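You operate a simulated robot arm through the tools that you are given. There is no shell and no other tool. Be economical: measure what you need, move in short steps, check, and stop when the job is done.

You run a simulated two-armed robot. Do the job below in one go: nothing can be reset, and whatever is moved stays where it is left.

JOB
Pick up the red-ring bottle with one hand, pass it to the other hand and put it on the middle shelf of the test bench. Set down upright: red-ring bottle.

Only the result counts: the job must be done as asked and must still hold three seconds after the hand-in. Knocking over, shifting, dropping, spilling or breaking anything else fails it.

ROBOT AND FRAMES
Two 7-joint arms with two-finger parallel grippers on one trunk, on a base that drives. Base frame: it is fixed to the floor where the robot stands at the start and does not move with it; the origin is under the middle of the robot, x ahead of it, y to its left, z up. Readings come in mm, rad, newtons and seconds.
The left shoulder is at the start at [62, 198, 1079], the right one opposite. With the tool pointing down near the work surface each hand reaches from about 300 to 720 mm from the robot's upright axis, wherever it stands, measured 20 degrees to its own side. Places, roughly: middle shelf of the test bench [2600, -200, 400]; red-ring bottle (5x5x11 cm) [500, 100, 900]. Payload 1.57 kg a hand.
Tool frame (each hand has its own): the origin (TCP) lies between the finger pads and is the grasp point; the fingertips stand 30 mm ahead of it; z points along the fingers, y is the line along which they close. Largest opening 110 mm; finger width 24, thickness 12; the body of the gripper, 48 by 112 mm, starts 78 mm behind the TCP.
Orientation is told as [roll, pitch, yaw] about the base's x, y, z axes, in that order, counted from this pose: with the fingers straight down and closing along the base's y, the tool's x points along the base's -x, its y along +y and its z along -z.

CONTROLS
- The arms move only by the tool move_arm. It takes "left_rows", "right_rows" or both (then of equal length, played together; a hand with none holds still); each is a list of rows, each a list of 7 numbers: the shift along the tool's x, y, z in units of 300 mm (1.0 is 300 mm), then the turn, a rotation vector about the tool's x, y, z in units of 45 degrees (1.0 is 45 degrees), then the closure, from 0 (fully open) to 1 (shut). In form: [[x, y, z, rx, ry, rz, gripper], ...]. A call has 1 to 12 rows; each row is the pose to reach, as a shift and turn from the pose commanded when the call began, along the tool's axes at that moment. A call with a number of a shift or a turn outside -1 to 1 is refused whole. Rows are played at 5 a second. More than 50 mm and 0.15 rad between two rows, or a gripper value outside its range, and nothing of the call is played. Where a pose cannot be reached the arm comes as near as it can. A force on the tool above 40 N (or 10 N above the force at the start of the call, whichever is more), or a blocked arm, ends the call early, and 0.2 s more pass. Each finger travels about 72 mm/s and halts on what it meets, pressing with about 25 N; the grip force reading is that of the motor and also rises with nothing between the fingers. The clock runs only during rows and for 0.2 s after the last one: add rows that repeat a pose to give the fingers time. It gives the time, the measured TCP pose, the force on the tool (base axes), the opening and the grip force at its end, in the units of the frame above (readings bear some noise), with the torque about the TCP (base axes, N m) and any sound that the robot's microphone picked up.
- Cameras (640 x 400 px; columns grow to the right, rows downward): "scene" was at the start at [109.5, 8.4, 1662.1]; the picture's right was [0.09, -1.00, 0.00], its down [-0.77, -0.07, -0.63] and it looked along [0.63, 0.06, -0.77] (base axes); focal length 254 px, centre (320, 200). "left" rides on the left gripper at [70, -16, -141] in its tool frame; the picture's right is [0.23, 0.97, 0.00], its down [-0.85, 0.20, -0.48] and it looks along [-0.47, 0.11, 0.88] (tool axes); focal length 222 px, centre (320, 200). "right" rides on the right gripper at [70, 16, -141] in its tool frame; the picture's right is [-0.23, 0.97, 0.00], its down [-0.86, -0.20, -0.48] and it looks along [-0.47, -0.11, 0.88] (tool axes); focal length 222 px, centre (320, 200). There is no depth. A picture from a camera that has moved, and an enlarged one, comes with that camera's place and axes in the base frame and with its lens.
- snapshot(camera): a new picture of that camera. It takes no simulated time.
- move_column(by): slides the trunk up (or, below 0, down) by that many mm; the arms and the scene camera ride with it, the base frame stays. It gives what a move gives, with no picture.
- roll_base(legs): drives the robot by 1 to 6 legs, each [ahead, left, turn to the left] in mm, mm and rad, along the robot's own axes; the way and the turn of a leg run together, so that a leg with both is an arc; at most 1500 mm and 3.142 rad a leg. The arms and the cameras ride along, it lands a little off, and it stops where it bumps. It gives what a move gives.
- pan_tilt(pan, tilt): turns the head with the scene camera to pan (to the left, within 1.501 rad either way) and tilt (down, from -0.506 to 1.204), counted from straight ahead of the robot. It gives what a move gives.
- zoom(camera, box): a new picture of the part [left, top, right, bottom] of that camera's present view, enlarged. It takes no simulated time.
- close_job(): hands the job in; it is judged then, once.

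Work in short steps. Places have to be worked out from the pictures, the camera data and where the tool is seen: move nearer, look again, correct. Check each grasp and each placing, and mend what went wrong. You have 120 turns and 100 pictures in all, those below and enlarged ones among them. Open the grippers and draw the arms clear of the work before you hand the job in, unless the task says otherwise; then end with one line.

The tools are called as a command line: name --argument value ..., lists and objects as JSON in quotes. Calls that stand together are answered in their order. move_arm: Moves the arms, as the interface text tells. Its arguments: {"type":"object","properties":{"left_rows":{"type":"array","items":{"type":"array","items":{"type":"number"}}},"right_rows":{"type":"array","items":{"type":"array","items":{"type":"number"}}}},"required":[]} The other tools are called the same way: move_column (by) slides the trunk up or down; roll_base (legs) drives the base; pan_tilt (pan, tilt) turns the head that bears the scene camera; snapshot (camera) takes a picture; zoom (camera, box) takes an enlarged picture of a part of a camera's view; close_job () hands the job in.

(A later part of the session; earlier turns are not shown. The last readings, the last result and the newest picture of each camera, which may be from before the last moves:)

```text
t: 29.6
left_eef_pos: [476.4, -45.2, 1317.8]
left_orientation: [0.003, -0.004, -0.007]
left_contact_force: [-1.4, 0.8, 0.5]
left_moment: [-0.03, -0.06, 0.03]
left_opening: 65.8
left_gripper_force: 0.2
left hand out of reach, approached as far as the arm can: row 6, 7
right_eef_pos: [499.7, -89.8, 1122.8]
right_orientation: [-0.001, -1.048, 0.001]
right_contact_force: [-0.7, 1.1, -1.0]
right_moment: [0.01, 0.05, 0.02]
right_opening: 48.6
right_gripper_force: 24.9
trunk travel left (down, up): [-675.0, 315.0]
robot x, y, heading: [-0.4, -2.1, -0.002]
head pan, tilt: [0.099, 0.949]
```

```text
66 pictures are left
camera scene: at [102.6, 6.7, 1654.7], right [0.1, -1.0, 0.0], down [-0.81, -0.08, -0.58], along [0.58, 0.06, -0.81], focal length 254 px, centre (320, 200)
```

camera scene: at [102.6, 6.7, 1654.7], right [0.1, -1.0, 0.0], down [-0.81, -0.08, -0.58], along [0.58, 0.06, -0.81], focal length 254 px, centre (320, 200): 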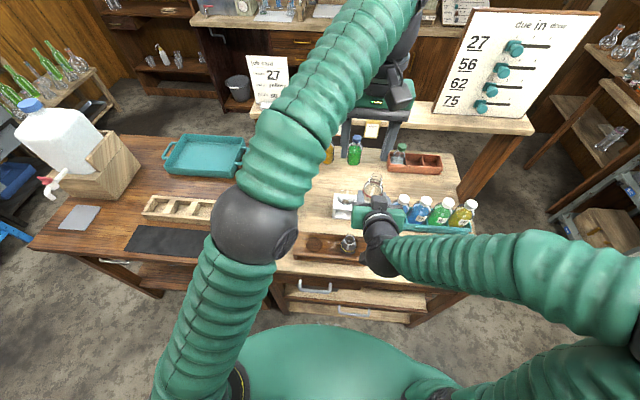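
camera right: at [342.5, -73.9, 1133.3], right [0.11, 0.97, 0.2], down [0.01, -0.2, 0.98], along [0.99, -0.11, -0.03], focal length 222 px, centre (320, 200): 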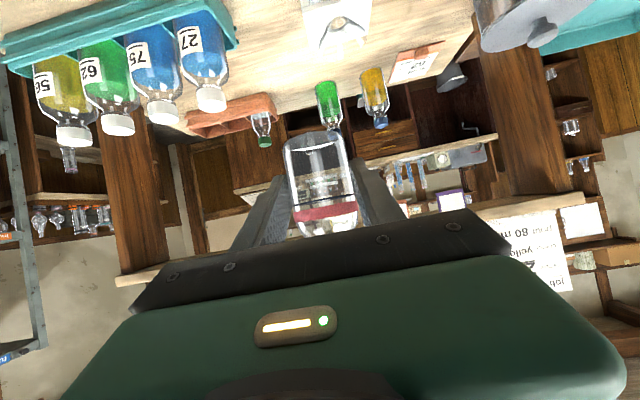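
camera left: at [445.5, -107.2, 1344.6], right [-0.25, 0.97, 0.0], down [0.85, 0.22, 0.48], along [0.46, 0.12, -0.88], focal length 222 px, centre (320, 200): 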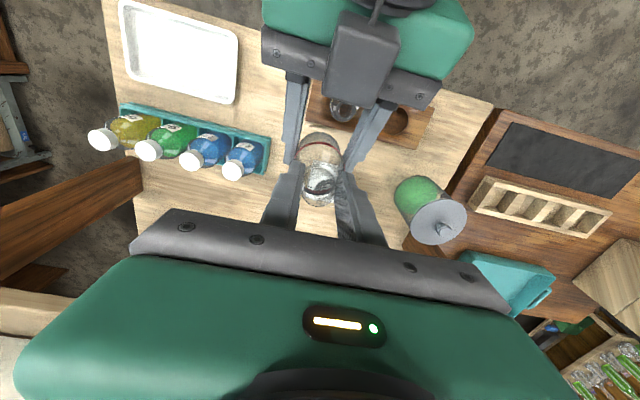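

The hand-over worked and the right hand holds the bottle upright. I bring the left hand back and out of the way before driving.

move_arm --left_rows '[[0.06, 0.12, 0.03, 0, 0, 0, 0], [0.12, 0.24, 0.06, 0, 0, 0, 0], [0.18, 0.37, 0.1, 0, 0, 0, 0], [0.24, 0.5, 0.14, 0, 0, 0, 0], [0.3, 0.63, 0.18, 0, 0, 0, 0], [0.33, 0.77, 0.22, 0, 0, 0, 0], [0.33, 0.9, 0.26, 0, 0, 0, 0], [0.33, 0.9, 0.26, 0, 0, 0, 0]]'

pan_tilt --pan -0.9 --tilt 0.75

snapshot --camera "scene"

pan_tilt --pan 0.9 --tilt 0.75

snapshot --camera "scene"

```text
t: 31.4
left_eef_pos: [377.5, 229.9, 1241.0]
left_orientation: [0.0, 0.001, -0.001]
left_contact_force: [-0.5, -0.9, -0.7]
left_moment: [0.03, -0.01, -0.01]
left_opening: 109.8
left_gripper_force: 0.1
right_eef_pos: [501.4, -89.1, 1125.3]
right_orientation: [-0.002, -1.045, 0.001]
right_contact_force: [-0.5, -0.3, -0.9]
right_moment: [-0.01, 0.04, -0.01]
right_opening: 49.0
right_gripper_force: 24.6
trunk travel left (down, up): [-675.0, 315.0]
robot x, y, heading: [-2.8, 1.3, -0.0]
head pan, tilt: [0.099, 0.949]
```

```text
t: 32.6
left_eef_pos: [377.7, 230.2, 1242.3]
left_orientation: [0.0, 0.0, 0.0]
left_contact_force: [0.3, 0.3, -0.4]
left_moment: [-0.01, -0.01, 0.0]
left_opening: 110.0
left_gripper_force: 0.0
right_eef_pos: [501.6, -88.7, 1125.9]
right_orientation: [0.0, -1.045, 0.002]
right_contact_force: [0.0, -0.3, -0.3]
right_moment: [0.02, 0.0, 0.03]
right_opening: 48.7
right_gripper_force: 24.6
trunk travel left (down, up): [-675.0, 315.0]
robot x, y, heading: [-1.9, -2.0, -0.002]
head pan, tilt: [-0.901, 0.75]
```

```text
65 pictures are left
camera scene: at [84.0, -64.0, 1672.6], right [-0.78, -0.62, 0.0], down [-0.43, 0.53, -0.73], along [0.45, -0.57, -0.68], focal length 254 px, centre (320, 200)
```

scene: 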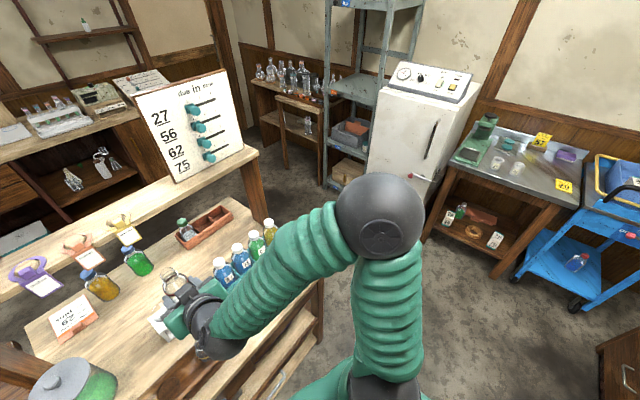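

```text
t: 34.4
left_eef_pos: [377.5, 230.0, 1242.3]
left_orientation: [0.0, 0.0, 0.0]
left_contact_force: [-0.5, 0.3, 0.5]
left_moment: [-0.03, -0.02, 0.01]
left_opening: 110.0
left_gripper_force: 0.0
right_eef_pos: [501.9, -88.5, 1125.3]
right_orientation: [-0.001, -1.044, 0.001]
right_contact_force: [0.4, 0.5, -1.2]
right_moment: [0.0, 0.03, -0.01]
right_opening: 48.6
right_gripper_force: 24.8
trunk travel left (down, up): [-675.0, 315.0]
robot x, y, heading: [1.3, 1.1, -0.002]
head pan, tilt: [0.901, 0.75]
```

```text
64 pictures are left
camera scene: at [84.0, 66.0, 1672.6], right [0.78, -0.62, 0.0], down [-0.42, -0.53, -0.73], along [0.45, 0.57, -0.68], focal length 254 px, centre (320, 200)
```

scene: 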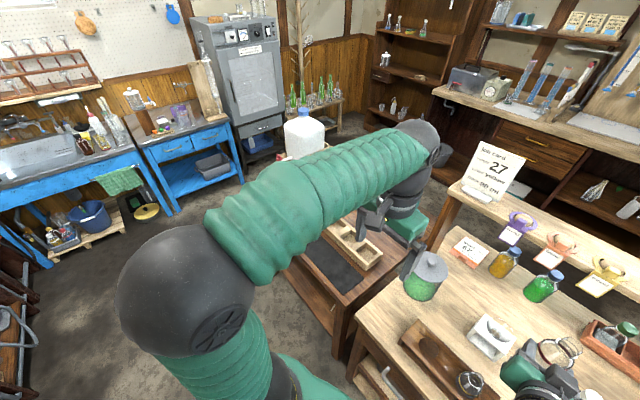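

The bottle is steady. The right-hand passage, between the table's end (about y -600) and the furniture at y -1680, looks usable. I look further right and back, and once at the left rear, before choosing the path.

pan_tilt --pan -1.5 --tilt 0.6

snapshot --camera "scene"

pan_tilt --pan -0.5 --tilt 0.6

snapshot --camera "scene"

```text
t: 36.6
left_eef_pos: [377.4, 230.3, 1242.0]
left_orientation: [0.0, 0.0, -0.001]
left_contact_force: [-0.4, 0.7, -0.6]
left_moment: [-0.01, -0.01, 0.01]
left_opening: 110.1
left_gripper_force: 0.0
right_eef_pos: [501.8, -89.7, 1124.7]
right_orientation: [0.0, -1.046, 0.002]
right_contact_force: [0.0, 0.1, -1.2]
right_moment: [0.0, 0.03, -0.01]
right_opening: 48.8
right_gripper_force: 24.7
trunk travel left (down, up): [-675.0, 315.0]
robot x, y, heading: [-0.9, 4.0, -0.0]
head pan, tilt: [-1.499, 0.6]
```

```text
63 pictures are left
camera scene: at [38.9, -87.2, 1685.5], right [-1.0, -0.07, 0.0], down [-0.04, 0.56, -0.83], along [0.06, -0.82, -0.56], focal length 254 px, centre (320, 200)
```

scene: 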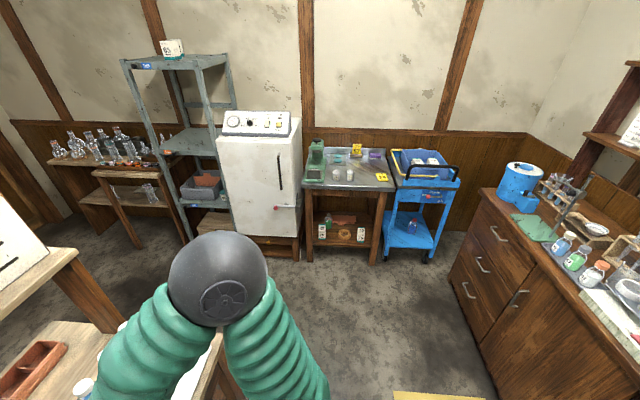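

```text
t: 37.9
left_eef_pos: [378.3, 230.3, 1241.5]
left_orientation: [0.0, 0.0, 0.0]
left_contact_force: [0.3, 0.6, 0.1]
left_moment: [0.04, 0.03, -0.04]
left_opening: 109.9
left_gripper_force: 0.0
right_eef_pos: [501.0, -88.9, 1124.5]
right_orientation: [0.0, -1.047, 0.003]
right_contact_force: [0.3, -0.3, -1.5]
right_moment: [0.01, 0.05, -0.01]
right_opening: 49.0
right_gripper_force: 25.2
trunk travel left (down, up): [-675.0, 315.0]
robot x, y, heading: [0.7, -0.5, 0.004]
head pan, tilt: [-0.499, 0.6]
```

```text
62 pictures are left
camera scene: at [110.1, -41.4, 1685.4], right [-0.48, -0.88, 0.0], down [-0.5, 0.27, -0.82], along [0.72, -0.4, -0.57], focal length 254 px, centre (320, 200)
```

scene: 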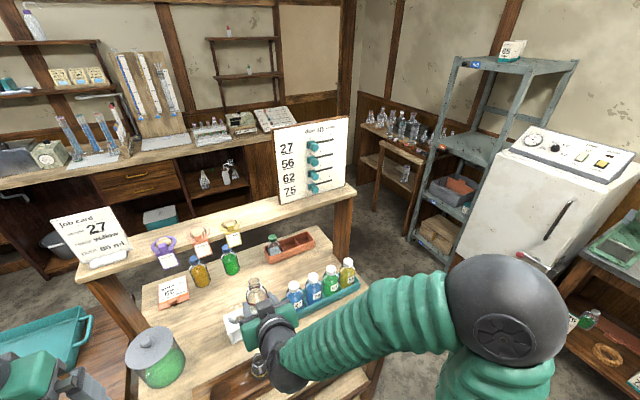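

From several views, the table's plank ends near (708, -515, 1195), the fridge front is at y ≈ -1590 and the rear cabinet at x ≈ -905. The arms make the robot about 1 m wide, so I'll pass the corridor sideways, turned 90° left. First I back up and turn.

roll_base --legs '[[-280, 0, 0], [0, 0, 1.571]]'

snapshot --camera "right"

pan_tilt --pan -1.5 --tilt 0.7

snapshot --camera "scene"

```text
t: 43.6
left_eef_pos: [-500.4, 383.8, 1241.6]
left_orientation: [-0.002, 0.001, 1.553]
left_contact_force: [0.3, -0.6, 0.5]
left_moment: [-0.01, 0.0, -0.02]
left_opening: 110.1
left_gripper_force: 0.1
right_eef_pos: [-178.9, 501.5, 1124.3]
right_orientation: [-0.001, -1.046, 1.55]
right_contact_force: [0.5, 0.4, -1.1]
right_moment: [-0.02, -0.03, 0.0]
right_opening: 48.8
right_gripper_force: 25.3
trunk travel left (down, up): [-675.0, 315.0]
robot x, y, heading: [-277.9, 0.7, 1.551]
head pan, tilt: [-0.499, 0.6]
```

```text
61 pictures are left
camera right: at [-197.8, 343.3, 1135.0], right [-0.97, 0.13, 0.2], down [0.2, 0.01, 0.98], along [0.13, 0.99, -0.04], focal length 222 px, centre (320, 200)
```

right: 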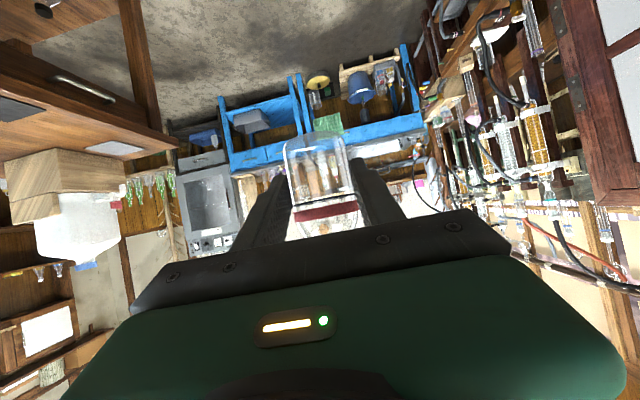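

```text
t: 44.9
left_eef_pos: [-501.2, 382.8, 1241.5]
left_orientation: [0.0, 0.0, 1.553]
left_contact_force: [0.1, -0.4, 1.1]
left_moment: [0.02, -0.03, 0.01]
left_opening: 109.8
left_gripper_force: 0.0
right_eef_pos: [-178.7, 499.4, 1125.8]
right_orientation: [0.0, -1.045, 1.552]
right_contact_force: [0.2, -0.2, -0.3]
right_moment: [0.0, 0.01, 0.03]
right_opening: 48.7
right_gripper_force: 24.7
trunk travel left (down, up): [-675.0, 315.0]
robot x, y, heading: [-279.1, -0.6, 1.547]
head pan, tilt: [-1.499, 0.7]
```

```text
60 pictures are left
camera scene: at [-193.0, 38.4, 1676.9], right [0.05, -1.0, 0.0], down [-0.64, -0.03, -0.77], along [0.76, 0.04, -0.64], focal length 254 px, centre (320, 200)
```

scene: 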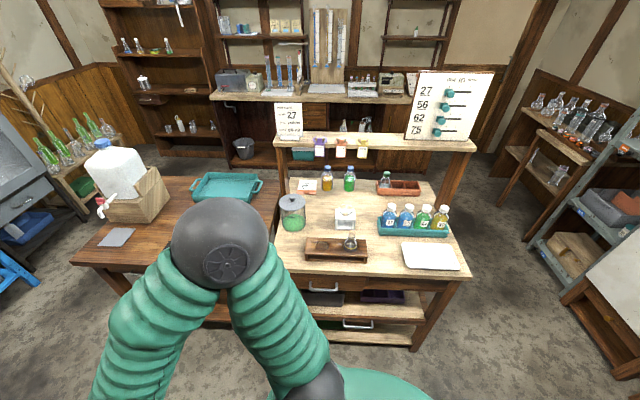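

The view confirms the plank's end near (712, -518) and the corridor. I drive back 1190 mm (towards -y), trimming the heading, and check.

roll_base --legs '[[0, 0, 0.022], [-1190, 0, 0]]'

snapshot --camera "scene"

```text
t: 51.0
left_eef_pos: [-502.6, -764.2, 1241.8]
left_orientation: [0.0, 0.001, 1.595]
left_contact_force: [0.0, -0.1, -0.4]
left_moment: [0.02, -0.01, 0.04]
left_opening: 109.9
left_gripper_force: 0.1
right_eef_pos: [-186.8, -634.5, 1125.2]
right_orientation: [0.002, -1.045, 1.596]
right_contact_force: [0.2, -1.1, -0.4]
right_moment: [0.0, -0.01, 0.0]
right_opening: 48.8
right_gripper_force: 24.7
trunk travel left (down, up): [-675.0, 315.0]
robot x, y, heading: [-261.4, -1134.6, 1.597]
head pan, tilt: [-1.499, 0.7]
```

```text
59 pictures are left
camera scene: at [-179.4, -1094.8, 1676.9], right [0.1, -1.0, 0.0], down [-0.64, -0.06, -0.76], along [0.76, 0.07, -0.64], focal length 254 px, centre (320, 200)
```

scene: 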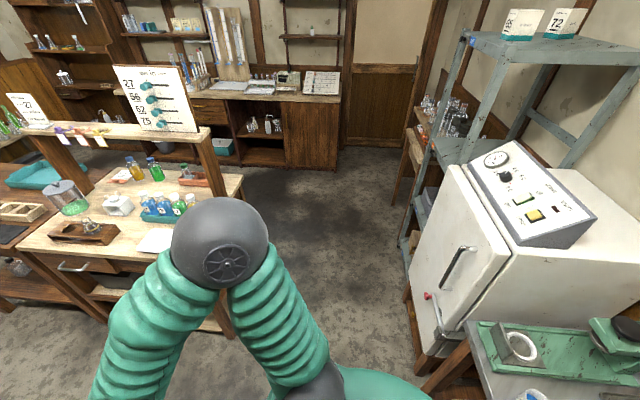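

The corridor ahead is clear: fridge front at about y -1635, my bottle at about y -605 and the plank end at -515. I trim the heading, back 25 mm and slide sideways in two checked stages.

roll_base --legs '[[-25, 0, -0.026], [0, -600, 0]]'

snapshot --camera "scene"

```text
t: 54.8
left_eef_pos: [87.8, -787.1, 1240.3]
left_orientation: [-0.002, -0.002, 1.566]
left_contact_force: [-0.7, 0.4, 0.6]
left_moment: [0.03, 0.0, 0.02]
left_opening: 110.1
left_gripper_force: 0.0
right_eef_pos: [407.7, -664.8, 1125.1]
right_orientation: [-0.007, -1.048, 1.571]
right_contact_force: [0.4, 0.4, -0.8]
right_moment: [-0.05, -0.01, 0.02]
right_opening: 48.4
right_gripper_force: 25.2
trunk travel left (down, up): [-675.0, 315.0]
robot x, y, heading: [315.8, -1166.0, 1.563]
head pan, tilt: [-1.499, 0.7]
```

```text
58 pictures are left
camera scene: at [398.8, -1126.4, 1677.1], right [0.06, -1.0, 0.0], down [-0.64, -0.04, -0.77], along [0.77, 0.05, -0.64], focal length 254 px, centre (320, 200)
```

scene: 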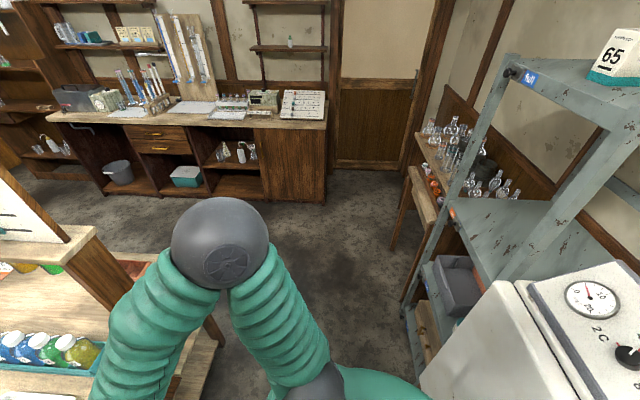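

Clear so far. I slide on another 650 mm.

roll_base --legs '[[0, -650, 0.008]]'

snapshot --camera "scene"

```text
t: 58.4
left_eef_pos: [736.1, -790.8, 1241.0]
left_orientation: [-0.002, -0.002, 1.572]
left_contact_force: [-1.4, 0.3, 0.7]
left_moment: [0.02, -0.04, 0.02]
left_opening: 110.1
left_gripper_force: 0.0
right_eef_pos: [1056.2, -666.8, 1125.6]
right_orientation: [-0.011, -1.048, 1.581]
right_contact_force: [-0.7, -0.3, -1.7]
right_moment: [-0.05, -0.03, 0.0]
right_opening: 48.3
right_gripper_force: 25.0
trunk travel left (down, up): [-675.0, 315.0]
robot x, y, heading: [972.3, -1168.6, 1.57]
head pan, tilt: [-1.499, 0.7]
```

```text
57 pictures are left
camera scene: at [1048.7, -1127.7, 1677.3], right [0.07, -1.0, 0.0], down [-0.64, -0.05, -0.77], along [0.77, 0.05, -0.64], focal length 254 px, centre (320, 200)
```

scene: 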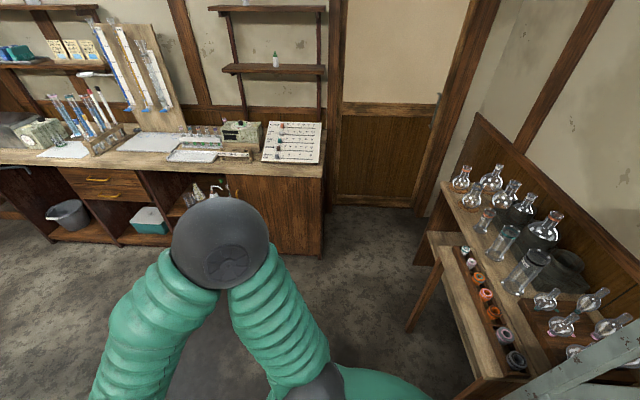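

The way is clear. I slide on to x ≈ 1480, go ahead 170 mm and turn back to face the bench, with the head facing forward.

roll_base --legs '[[0, -510, 0], [170, 0, 0], [0, 0, -1.571]]'

pan_tilt --pan 0.6 --tilt 0.7

snapshot --camera "scene"

```text
t: 66.3
left_eef_pos: [1860.5, -774.2, 1241.8]
left_orientation: [0.001, 0.0, -0.015]
left_contact_force: [0.0, 0.0, -0.4]
left_moment: [0.02, -0.01, -0.01]
left_opening: 110.0
left_gripper_force: 0.0
right_eef_pos: [1978.8, -1096.0, 1125.6]
right_orientation: [-0.004, -1.048, -0.014]
right_contact_force: [-0.1, -0.6, -1.6]
right_moment: [-0.07, 0.0, -0.02]
right_opening: 48.5
right_gripper_force: 25.0
trunk travel left (down, up): [-675.0, 315.0]
robot x, y, heading: [1482.7, -996.8, -0.017]
head pan, tilt: [-1.499, 0.7]
```

```text
t: 68.3
left_eef_pos: [1860.0, -774.6, 1242.6]
left_orientation: [0.001, -0.002, -0.017]
left_contact_force: [0.0, -0.5, 1.3]
left_moment: [-0.02, 0.02, -0.02]
left_opening: 110.2
left_gripper_force: 0.0
right_eef_pos: [1979.3, -1095.0, 1125.5]
right_orientation: [-0.001, -1.047, -0.013]
right_contact_force: [0.2, -0.3, -0.6]
right_moment: [0.02, 0.04, -0.01]
right_opening: 48.5
right_gripper_force: 24.5
trunk travel left (down, up): [-675.0, 315.0]
robot x, y, heading: [1479.7, -996.7, -0.016]
head pan, tilt: [0.6, 0.7]
```

```text
56 pictures are left
camera scene: at [1583.6, -950.0, 1676.8], right [0.55, -0.84, 0.0], down [-0.54, -0.35, -0.76], along [0.64, 0.42, -0.65], focal length 254 px, centre (320, 200)
```

scene: 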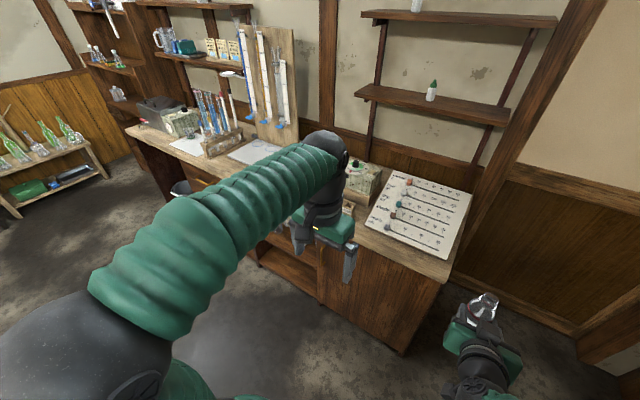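

Good. I straighten the heading and slide left about 910 mm to line up with the shelf gap, then look straight at it.

roll_base --legs '[[0, 0, 0.016], [0, 905, 0]]'

pan_tilt --pan -0.1 --tilt 0.75

snapshot --camera "scene"

```text
t: 73.3
left_eef_pos: [1864.6, 101.4, 1242.9]
left_orientation: [0.003, -0.002, -0.009]
left_contact_force: [-0.6, 0.0, -0.1]
left_moment: [0.0, 0.01, -0.01]
left_opening: 110.1
left_gripper_force: 0.0
right_eef_pos: [1984.5, -218.3, 1124.5]
right_orientation: [0.002, -1.048, -0.012]
right_contact_force: [0.6, -0.7, -0.5]
right_moment: [0.01, 0.01, -0.01]
right_opening: 48.3
right_gripper_force: 25.2
trunk travel left (down, up): [-675.0, 315.0]
robot x, y, heading: [1483.0, -120.4, -0.01]
head pan, tilt: [0.6, 0.7]
```

```text
t: 74.3
left_eef_pos: [1864.0, 105.4, 1243.2]
left_orientation: [-0.002, -0.002, -0.008]
left_contact_force: [-1.1, -0.4, -0.6]
left_moment: [0.01, 0.02, 0.02]
left_opening: 109.8
left_gripper_force: 0.0
right_eef_pos: [1983.4, -215.8, 1125.4]
right_orientation: [-0.004, -1.049, -0.005]
right_contact_force: [0.3, 0.2, -1.7]
right_moment: [0.0, -0.01, -0.02]
right_opening: 48.4
right_gripper_force: 24.8
trunk travel left (down, up): [-675.0, 315.0]
robot x, y, heading: [1488.9, -119.9, -0.01]
head pan, tilt: [-0.099, 0.75]
```

```text
55 pictures are left
camera scene: at [1600.5, -129.0, 1672.6], right [-0.11, -0.99, 0.0], down [-0.68, 0.07, -0.73], along [0.73, -0.08, -0.68], focal length 254 px, centre (320, 200)
```

scene: 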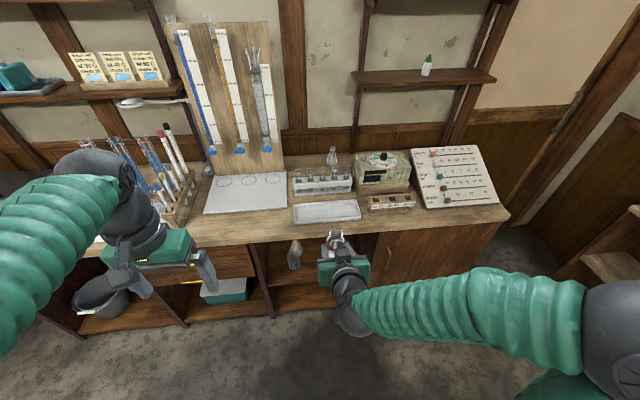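

The bench is ahead with about 230 mm between bottle and bench edge. I lower the trunk 600 mm in this free space, then look into the shelf.

move_column --by -600

pan_tilt --pan -0.1 --tilt 0.55

snapshot --camera "scene"

snapshot --camera "right"

```text
refused: -600 is not a number from -400 to 400
```

```text
t: 75.1
left_eef_pos: [1864.4, 104.6, 1242.5]
left_orientation: [0.0, -0.003, -0.008]
left_contact_force: [0.0, -1.3, -0.8]
left_moment: [0.0, 0.0, 0.01]
left_opening: 110.0
left_gripper_force: 0.0
right_eef_pos: [1984.2, -215.0, 1125.1]
right_orientation: [-0.001, -1.049, -0.009]
right_contact_force: [0.8, -0.3, -1.0]
right_moment: [-0.02, 0.01, 0.0]
right_opening: 48.4
right_gripper_force: 24.9
trunk travel left (down, up): [-675.0, 315.0]
robot x, y, heading: [1486.7, -121.5, -0.008]
head pan, tilt: [-0.099, 0.55]
```

```text
54 pictures are left
camera scene: at [1607.5, -129.9, 1689.9], right [-0.11, -0.99, 0.0], down [-0.52, 0.06, -0.85], along [0.85, -0.09, -0.52], focal length 254 px, centre (320, 200)
```

scene: 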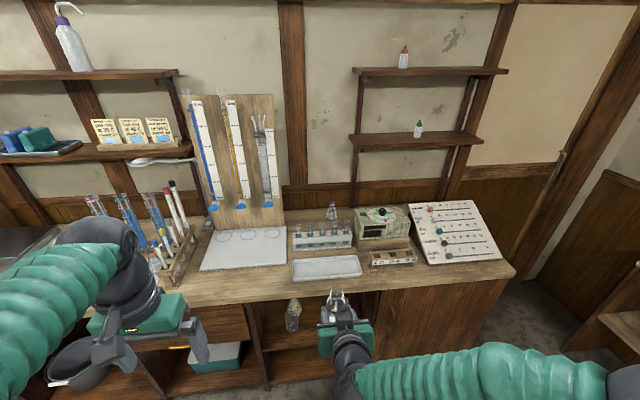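

```text
53 pictures are left
camera right: at [1827.6, -197.8, 1135.3], right [0.12, 0.97, 0.2], down [0.01, -0.2, 0.98], along [0.99, -0.12, -0.03], focal length 222 px, centre (320, 200)
```

right: 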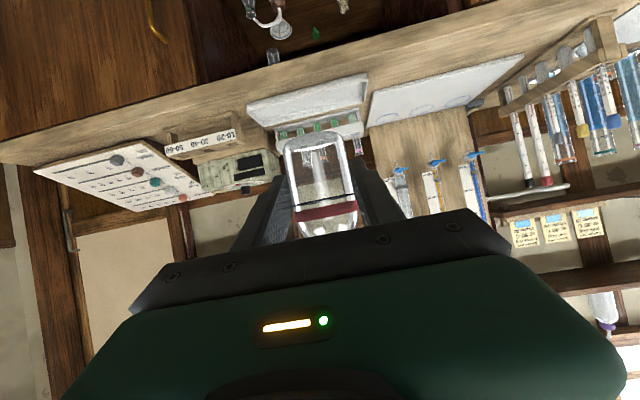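

The trunk takes at most 400 mm a call, so I lower it in two steps of 300.

move_column --by -300

move_column --by -300

snapshot --camera "scene"

snapshot --camera "right"

```text
t: 78.1
left_eef_pos: [1863.3, 105.7, 942.7]
left_orientation: [-0.001, -0.003, -0.008]
left_contact_force: [-0.1, 0.5, -0.8]
left_moment: [-0.01, -0.03, 0.0]
left_opening: 109.7
left_gripper_force: 0.1
right_eef_pos: [1983.8, -216.1, 825.6]
right_orientation: [-0.002, -1.049, -0.009]
right_contact_force: [0.0, 0.6, -0.4]
right_moment: [-0.03, 0.04, 0.04]
right_opening: 48.2
right_gripper_force: 24.7
trunk travel left (down, up): [-375.0, 615.0]
robot x, y, heading: [1488.2, -118.1, -0.007]
head pan, tilt: [-0.099, 0.55]
```

```text
t: 81.1
left_eef_pos: [1863.1, 105.4, 642.4]
left_orientation: [0.0, -0.003, -0.01]
left_contact_force: [0.0, -0.5, -0.5]
left_moment: [0.02, -0.02, -0.01]
left_opening: 109.8
left_gripper_force: 0.0
right_eef_pos: [1982.7, -215.2, 526.9]
right_orientation: [-0.002, -1.05, -0.01]
right_contact_force: [-0.1, 0.1, -1.1]
right_moment: [0.02, 0.03, 0.01]
right_opening: 48.3
right_gripper_force: 24.8
trunk travel left (down, up): [-75.0, 915.0]
robot x, y, heading: [1482.4, -118.9, -0.006]
head pan, tilt: [-0.099, 0.55]
```

```text
52 pictures are left
camera scene: at [1606.6, -130.1, 1090.0], right [-0.11, -0.99, 0.0], down [-0.52, 0.06, -0.85], along [0.85, -0.09, -0.52], focal length 254 px, centre (320, 200)
```

scene: 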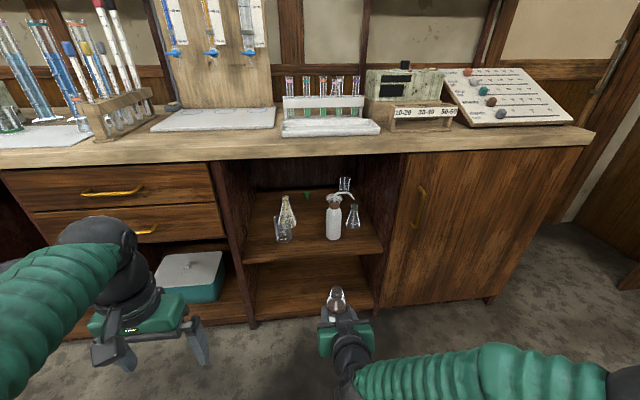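

```text
51 pictures are left
camera right: at [1826.9, -198.0, 535.4], right [0.12, 0.97, 0.2], down [0.01, -0.2, 0.98], along [0.99, -0.12, -0.03], focal length 222 px, centre (320, 200)
```

right: 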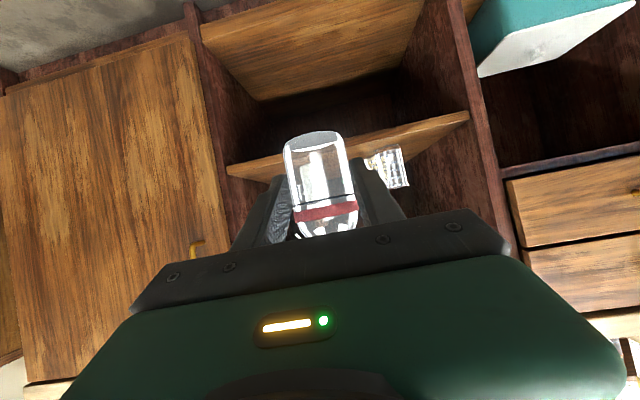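

Now the shelf is in plain view. I zoom in on both cameras to measure its height, front edge and the free gap.

zoom --camera "scene" --box '[220, 150, 420, 350]'

zoom --camera "right" --box '[210, 90, 480, 250]'

```text
2.00 times, centred on (320, 250) of scene
camera zoom: at [1606.6, -130.1, 1090.0], right [-0.11, -0.99, 0.0], down [-0.52, 0.06, -0.85], along [0.85, -0.09, -0.52], focal length 509 px, centre (320, 100)
```

zoom: 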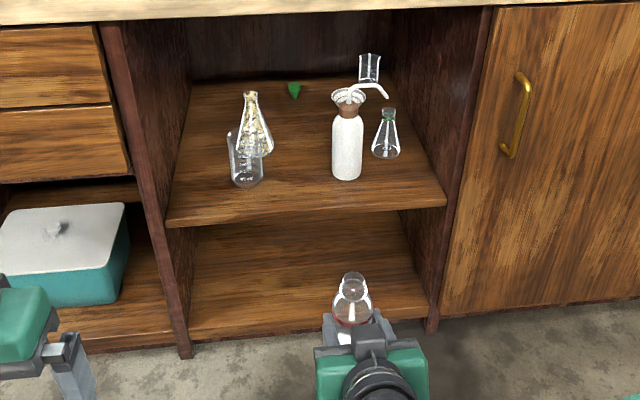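

```text
2.37 times, centred on (345, 170) of right
camera zoom: at [1826.9, -198.0, 535.4], right [0.12, 0.97, 0.2], down [0.01, -0.2, 0.98], along [0.99, -0.12, -0.03], focal length 526 px, centre (261, 271)
```

zoom: 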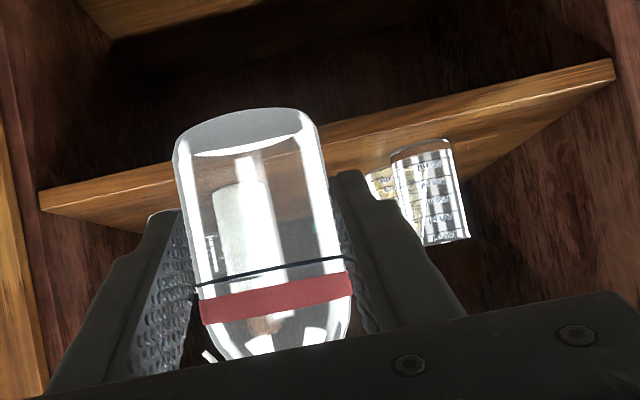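

The shelf front edge is at x ≈ 2305, the surface at z ≈ 420, and the free gap spans y ≈ -101 to -235. I'll set the bottle at about (2360, -168). First I draw the left hand back so it stays clear of the drawers and bench edge.

move_arm --left_rows '[[0.1, 0, 0, 0, 0, 0, 0], [0.2, 0.03, 0, 0, 0, 0, 0], [0.3, 0.06, 0, 0, 0, 0, 0], [0.3, 0.06, 0, 0, 0, 0, 0]]'

roll_base --legs '[[0, 44, 0.008]]'

snapshot --camera "scene"

```text
t: 82.1
left_eef_pos: [1795.9, 118.5, 639.0]
left_orientation: [0.0, -0.002, -0.008]
left_contact_force: [0.0, -0.4, -0.7]
left_moment: [-0.02, 0.0, 0.02]
left_opening: 110.0
left_gripper_force: 0.0
left hand out of reach, approached as far as the arm can: row 3, 4
right_eef_pos: [1983.4, -214.9, 525.4]
right_orientation: [-0.002, -1.048, -0.009]
right_contact_force: [-0.6, -0.6, -1.4]
right_moment: [0.03, 0.02, 0.03]
right_opening: 48.4
right_gripper_force: 24.9
trunk travel left (down, up): [-75.0, 915.0]
robot x, y, heading: [1485.6, -118.9, -0.009]
head pan, tilt: [-0.099, 0.55]
```

```text
t: 83.0
left_eef_pos: [1794.7, 158.1, 641.4]
left_orientation: [0.006, -0.001, -0.003]
left_contact_force: [-0.1, 0.0, -0.4]
left_moment: [0.01, 0.04, -0.04]
left_opening: 109.9
left_gripper_force: 0.0
right_eef_pos: [1985.2, -175.2, 525.0]
right_orientation: [0.012, -1.049, -0.013]
right_contact_force: [-0.6, -0.4, -1.5]
right_moment: [0.02, 0.02, 0.02]
right_opening: 48.2
right_gripper_force: 25.6
trunk travel left (down, up): [-75.0, 915.0]
robot x, y, heading: [1488.6, -80.9, -0.005]
head pan, tilt: [-0.099, 0.55]
```

```text
48 pictures are left
camera scene: at [1606.8, -96.7, 1089.8], right [-0.1, -0.99, -0.01], down [-0.52, 0.06, -0.85], along [0.85, -0.09, -0.52], focal length 254 px, centre (320, 200)
```

scene: 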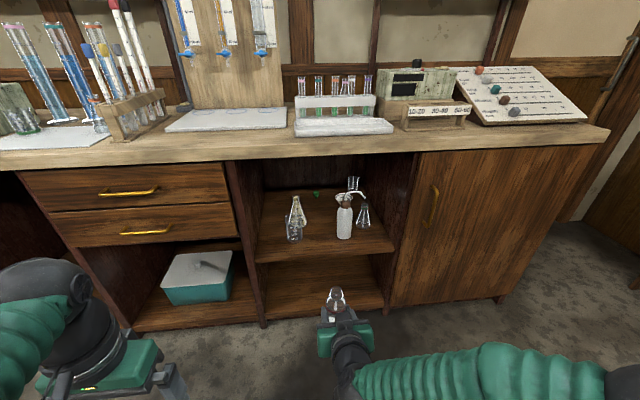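

The bottle is at about (1997, -175). I drive ahead 220 mm, stopping well before the shelf, and check again.

roll_base --legs '[[220, 5, 0.004]]'

snapshot --camera "scene"

snapshot --camera "right"

```text
t: 84.6
left_eef_pos: [2012.4, 163.9, 639.1]
left_orientation: [-0.002, -0.002, -0.006]
left_contact_force: [0.8, 0.9, -0.1]
left_moment: [-0.01, 0.0, 0.01]
left_opening: 109.8
left_gripper_force: 0.1
right_eef_pos: [2201.4, -169.0, 525.0]
right_orientation: [-0.005, -1.047, -0.004]
right_contact_force: [0.1, 0.0, -0.8]
right_moment: [-0.01, 0.04, 0.0]
right_opening: 48.7
right_gripper_force: 25.4
trunk travel left (down, up): [-75.0, 915.0]
robot x, y, heading: [1703.6, -75.8, -0.01]
head pan, tilt: [-0.099, 0.55]
```

```text
47 pictures are left
camera scene: at [1823.9, -85.2, 1089.9], right [-0.11, -0.99, 0.0], down [-0.52, 0.06, -0.85], along [0.85, -0.09, -0.52], focal length 254 px, centre (320, 200)
```

scene: 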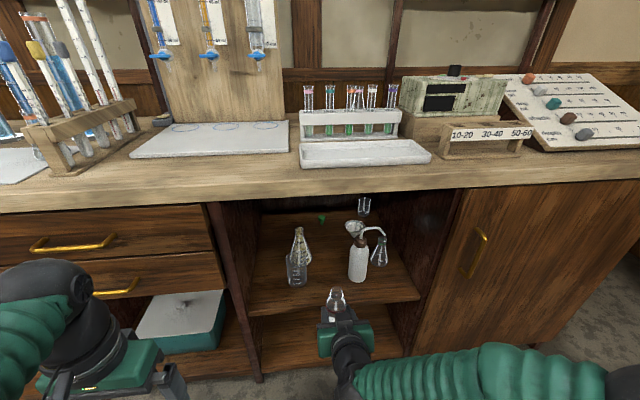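

```text
46 pictures are left
camera right: at [2044.4, -151.7, 535.2], right [0.12, 0.97, 0.19], down [0.01, -0.2, 0.98], along [0.99, -0.12, -0.04], focal length 222 px, centre (320, 200)
```

right: 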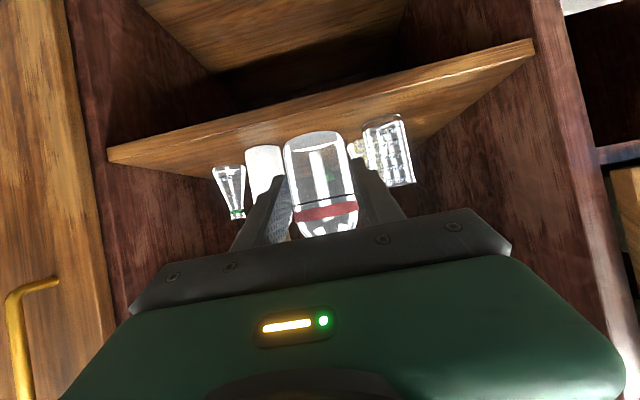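

Closer now. I zoom in again to refine the shelf's position and the gap.

zoom --camera "scene" --box '[230, 180, 430, 380]'

zoom --camera "right" --box '[90, 20, 550, 240]'

```text
2.00 times, centred on (330, 280) of scene
camera zoom: at [1823.9, -85.2, 1089.9], right [-0.11, -0.99, 0.0], down [-0.52, 0.06, -0.85], along [0.85, -0.09, -0.52], focal length 509 px, centre (300, 40)
```

zoom: 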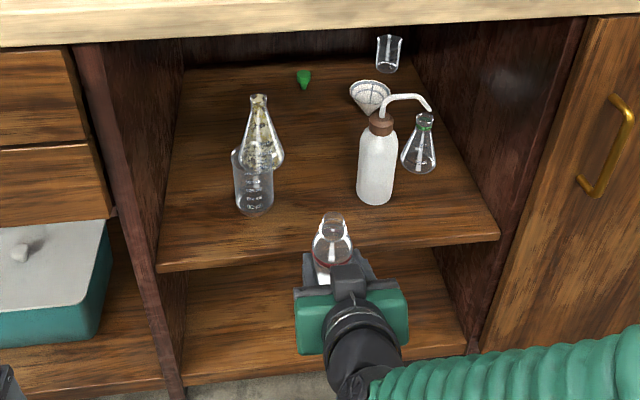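

```text
1.39 times, centred on (320, 130) of right
camera zoom: at [2044.4, -151.7, 535.2], right [0.12, 0.97, 0.19], down [0.01, -0.2, 0.98], along [0.99, -0.12, -0.04], focal length 309 px, centre (320, 297)
```

zoom: 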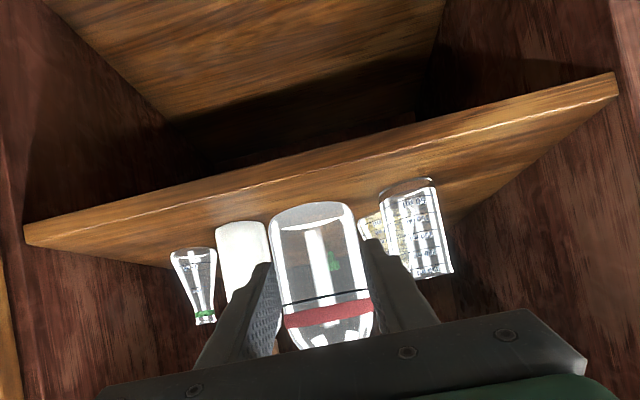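

Refined: shelf edge at x ≈ 2318, surface at z ≈ 411, and the neighbours' fronts at x ≈ 2397. The bottle is at about (2215, -169), base near 482. I drive 145 mm in, above the shelf.

roll_base --legs '[[145, -2, 0.006]]'

snapshot --camera "scene"

snapshot --camera "right"

```text
t: 86.0
left_eef_pos: [2161.7, 162.9, 638.4]
left_orientation: [-0.002, -0.001, 0.0]
left_contact_force: [-0.5, 0.9, -1.3]
left_moment: [0.0, -0.03, -0.01]
left_opening: 110.0
left_gripper_force: 0.0
right_eef_pos: [2350.7, -170.0, 524.6]
right_orientation: [-0.005, -1.047, 0.003]
right_contact_force: [0.3, 0.2, -1.2]
right_moment: [0.02, 0.02, -0.02]
right_opening: 48.5
right_gripper_force: 24.5
trunk travel left (down, up): [-75.0, 915.0]
robot x, y, heading: [1853.9, -78.5, -0.005]
head pan, tilt: [-0.099, 0.55]
```

```text
43 pictures are left
camera scene: at [1974.0, -87.2, 1089.9], right [-0.1, -0.99, 0.0], down [-0.52, 0.05, -0.85], along [0.85, -0.09, -0.52], focal length 254 px, centre (320, 200)
```

scene: 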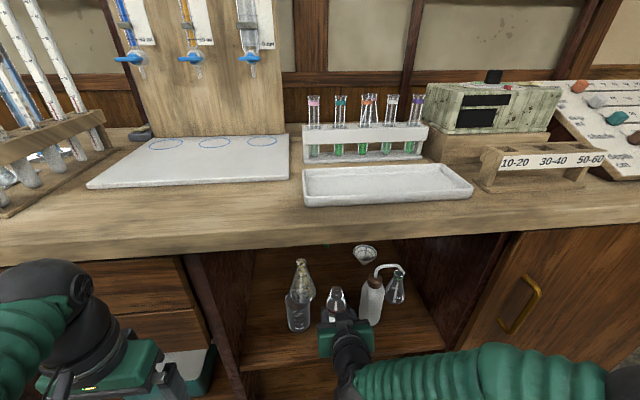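

```text
42 pictures are left
camera right: at [2194.7, -152.8, 535.2], right [0.12, 0.97, 0.19], down [0.01, -0.2, 0.98], along [0.99, -0.11, -0.04], focal length 222 px, centre (320, 200)
```

right: 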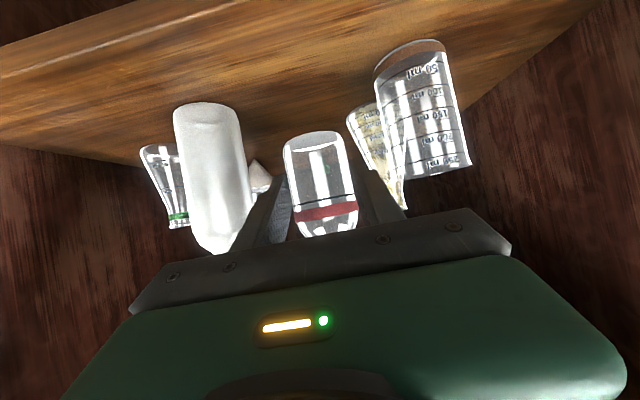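

All clear: the bottle is at about (2362, -170), with both neighbours some 35 mm further back and to the sides. I lower the trunk 45 mm and look for the shelf.

move_column --by -45

snapshot --camera "right"

```text
t: 86.9
left_eef_pos: [2160.9, 164.2, 594.2]
left_orientation: [-0.001, -0.003, -0.001]
left_contact_force: [0.3, 0.4, 0.1]
left_moment: [-0.02, 0.01, 0.02]
left_opening: 110.1
left_gripper_force: 0.1
right_eef_pos: [2351.4, -169.9, 481.4]
right_orientation: [-0.008, -1.046, -0.001]
right_contact_force: [0.3, -0.2, -0.7]
right_moment: [0.0, 0.01, 0.0]
right_opening: 48.3
right_gripper_force: 25.3
trunk travel left (down, up): [-30.0, 960.0]
robot x, y, heading: [1850.5, -77.9, 0.001]
head pan, tilt: [-0.099, 0.55]
```

```text
41 pictures are left
camera right: at [2194.4, -152.9, 490.4], right [0.12, 0.97, 0.19], down [0.01, -0.2, 0.98], along [0.99, -0.11, -0.03], focal length 222 px, centre (320, 200)
```

right: 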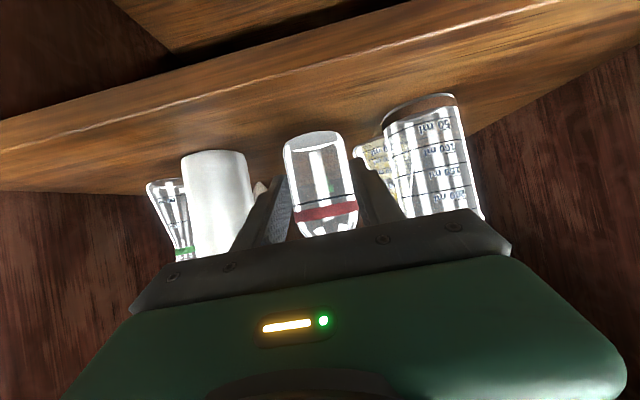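

The base is at about 438 and the shelf at 411–418. I lower 14 mm more, then feel for contact in small steps.

move_column --by -14

zoom --camera "right" --box '[240, 80, 400, 240]'

```text
t: 87.5
left_eef_pos: [2161.0, 163.0, 579.7]
left_orientation: [-0.002, -0.002, -0.002]
left_contact_force: [-0.4, 1.3, 0.6]
left_moment: [0.03, 0.02, 0.0]
left_opening: 109.9
left_gripper_force: 0.1
right_eef_pos: [2350.7, -169.4, 467.7]
right_orientation: [-0.005, -1.048, 0.001]
right_contact_force: [0.9, -0.7, -1.2]
right_moment: [-0.03, 0.02, 0.01]
right_opening: 48.3
right_gripper_force: 25.3
trunk travel left (down, up): [-16.0, 974.0]
robot x, y, heading: [1853.3, -79.3, -0.0]
head pan, tilt: [-0.099, 0.55]
```

```text
2.50 times, centred on (320, 160) of right
camera zoom: at [2194.5, -152.8, 476.4], right [0.12, 0.97, 0.19], down [0.01, -0.2, 0.98], along [0.99, -0.11, -0.04], focal length 555 px, centre (320, 300)
```

zoom: 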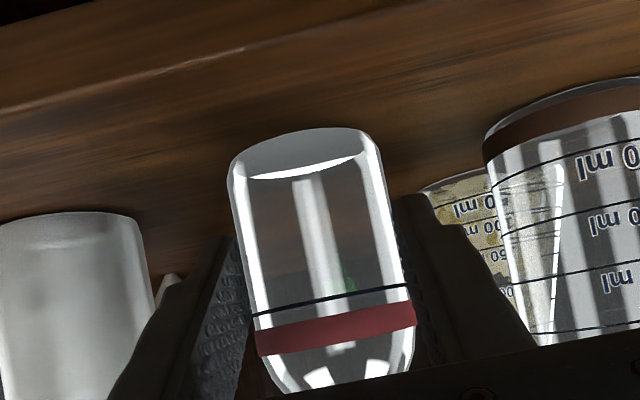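

About 12 mm remains. I lower by 8 and look at the force.

move_column --by -8

zoom --camera "right" --box '[240, 80, 400, 240]'

```text
t: 88.1
left_eef_pos: [2161.6, 162.7, 573.2]
left_orientation: [-0.001, -0.004, -0.002]
left_contact_force: [-0.6, 0.1, 0.4]
left_moment: [0.02, 0.0, 0.01]
left_opening: 110.1
left_gripper_force: 0.0
right_eef_pos: [2352.6, -168.8, 461.1]
right_orientation: [-0.007, -1.054, -0.001]
right_contact_force: [5.5, -0.4, 17.2]
right_moment: [-0.06, -0.55, -0.05]
right_opening: 48.7
right_gripper_force: 25.2
trunk travel left (down, up): [-8.0, 982.0]
robot x, y, heading: [1853.9, -77.4, 0.001]
head pan, tilt: [-0.099, 0.55]
```

```text
2.50 times, centred on (320, 160) of right
camera zoom: at [2194.9, -152.6, 470.2], right [0.12, 0.97, 0.19], down [0.01, -0.2, 0.98], along [0.99, -0.11, -0.03], focal length 555 px, centre (320, 300)
```

zoom: 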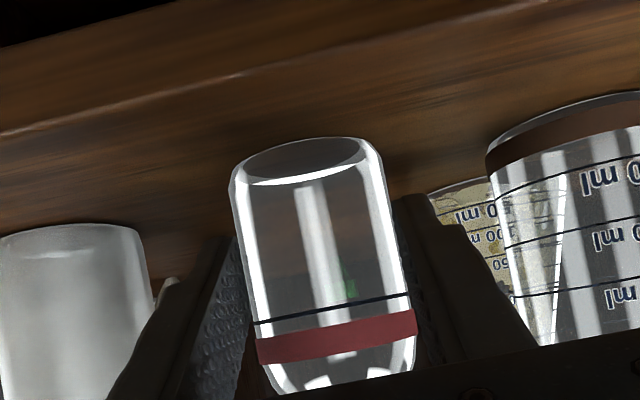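

Contact: 17 N upward with the base on the shelf, in line with the estimate. I ease the trunk up 1 mm and then open the fingers slightly.

move_column --by 1

move_arm --right_rows '[[0, 0, 0, 0, 0, 0, 0.5], [0, 0, 0, 0, 0, 0, 0.42], [0, 0, 0, 0, 0, 0, 0.42], [0, 0, 0, 0, 0, 0, 0.42]]'

zoom --camera "right" --box '[200, 60, 440, 240]'

zoom --camera "scene" --box '[230, 230, 430, 400]'

```text
t: 88.6
left_eef_pos: [2159.7, 163.6, 573.9]
left_orientation: [-0.001, -0.003, -0.002]
left_contact_force: [0.4, 0.2, -0.6]
left_moment: [-0.02, 0.0, 0.0]
left_opening: 109.9
left_gripper_force: 0.1
right_eef_pos: [2350.7, -170.0, 460.9]
right_orientation: [-0.008, -1.05, 0.002]
right_contact_force: [5.4, -0.9, 16.3]
right_moment: [-0.02, -0.61, 0.0]
right_opening: 48.1
right_gripper_force: 24.6
trunk travel left (down, up): [-9.0, 981.0]
robot x, y, heading: [1853.1, -77.1, -0.003]
head pan, tilt: [-0.099, 0.55]
```

```text
t: 89.6
left_eef_pos: [2162.8, 163.7, 573.0]
left_orientation: [-0.003, -0.002, -0.001]
left_contact_force: [0.4, -0.1, 0.2]
left_moment: [-0.03, 0.02, -0.02]
left_opening: 109.9
left_gripper_force: 0.1
right_eef_pos: [2351.6, -168.1, 459.9]
right_orientation: [-0.005, -1.047, 0.001]
right_contact_force: [0.1, -0.1, 0.1]
right_moment: [0.0, 0.0, 0.0]
right_opening: 64.0
right_gripper_force: 0.1
trunk travel left (down, up): [-9.0, 981.0]
robot x, y, heading: [1852.0, -80.9, -0.007]
head pan, tilt: [-0.099, 0.55]
```

```text
2.22 times, centred on (320, 150) of right
camera zoom: at [2194.4, -152.8, 469.4], right [0.12, 0.97, 0.19], down [0.01, -0.2, 0.98], along [0.99, -0.11, -0.04], focal length 494 px, centre (320, 311)
```

zoom: 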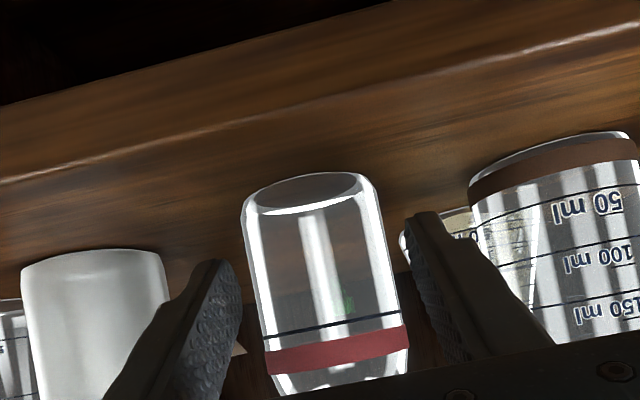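

```text
2.35 times, centred on (330, 315) of scene
camera zoom: at [1973.5, -87.1, 1024.0], right [-0.1, -0.99, 0.0], down [-0.52, 0.05, -0.85], along [0.85, -0.09, -0.52], focal length 598 px, centre (296, -71)
```

zoom: 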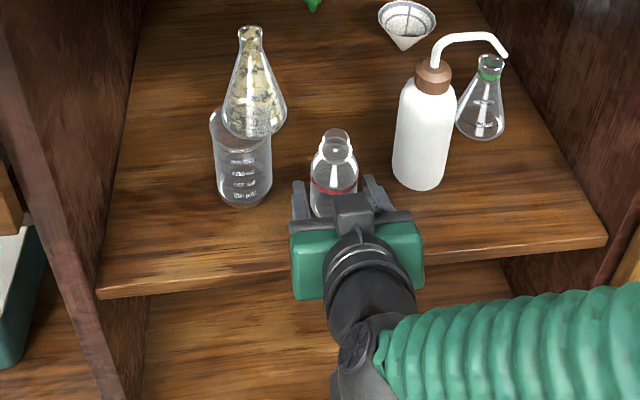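

The bottle stands freely, with about 8 mm each side. I open to about 75 mm, still clear of the neighbours, then drive straight back.

move_arm --right_rows '[[0, 0, 0, 0, 0, 0, 0.32], [0, 0, 0, 0, 0, 0, 0.32]]'

roll_base --legs '[[-60, 0, 0]]'

snapshot --camera "right"

```text
t: 90.2
left_eef_pos: [2161.4, 164.1, 572.4]
left_orientation: [-0.002, -0.004, -0.001]
left_contact_force: [0.3, -0.3, 0.4]
left_moment: [0.02, 0.0, -0.02]
left_opening: 109.9
left_gripper_force: 0.1
right_eef_pos: [2351.1, -169.3, 459.8]
right_orientation: [-0.003, -1.048, 0.001]
right_contact_force: [0.1, 1.3, 0.4]
right_moment: [-0.01, 0.0, 0.0]
right_opening: 74.7
right_gripper_force: 0.1
trunk travel left (down, up): [-9.0, 981.0]
robot x, y, heading: [1853.7, -77.7, 0.001]
head pan, tilt: [-0.099, 0.55]
```

```text
t: 91.2
left_eef_pos: [2100.7, 163.2, 572.0]
left_orientation: [-0.001, -0.002, -0.002]
left_contact_force: [0.3, -0.2, -1.0]
left_moment: [0.02, 0.04, -0.01]
left_opening: 109.7
left_gripper_force: 0.0
right_eef_pos: [2290.3, -169.6, 459.1]
right_orientation: [-0.007, -1.048, -0.001]
right_contact_force: [0.7, 0.1, -0.2]
right_moment: [0.0, 0.01, 0.0]
right_opening: 74.8
right_gripper_force: 0.0
trunk travel left (down, up): [-9.0, 981.0]
robot x, y, heading: [1789.1, -80.2, -0.008]
head pan, tilt: [-0.099, 0.55]
```

```text
36 pictures are left
camera right: at [2133.9, -152.7, 469.4], right [0.12, 0.97, 0.19], down [0.01, -0.2, 0.98], along [0.99, -0.11, -0.04], focal length 222 px, centre (320, 200)
```

right: 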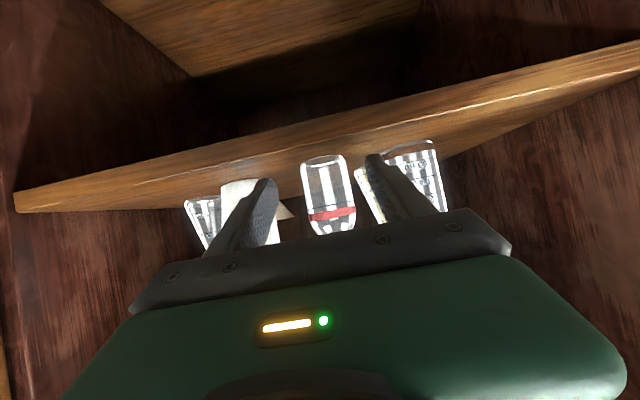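

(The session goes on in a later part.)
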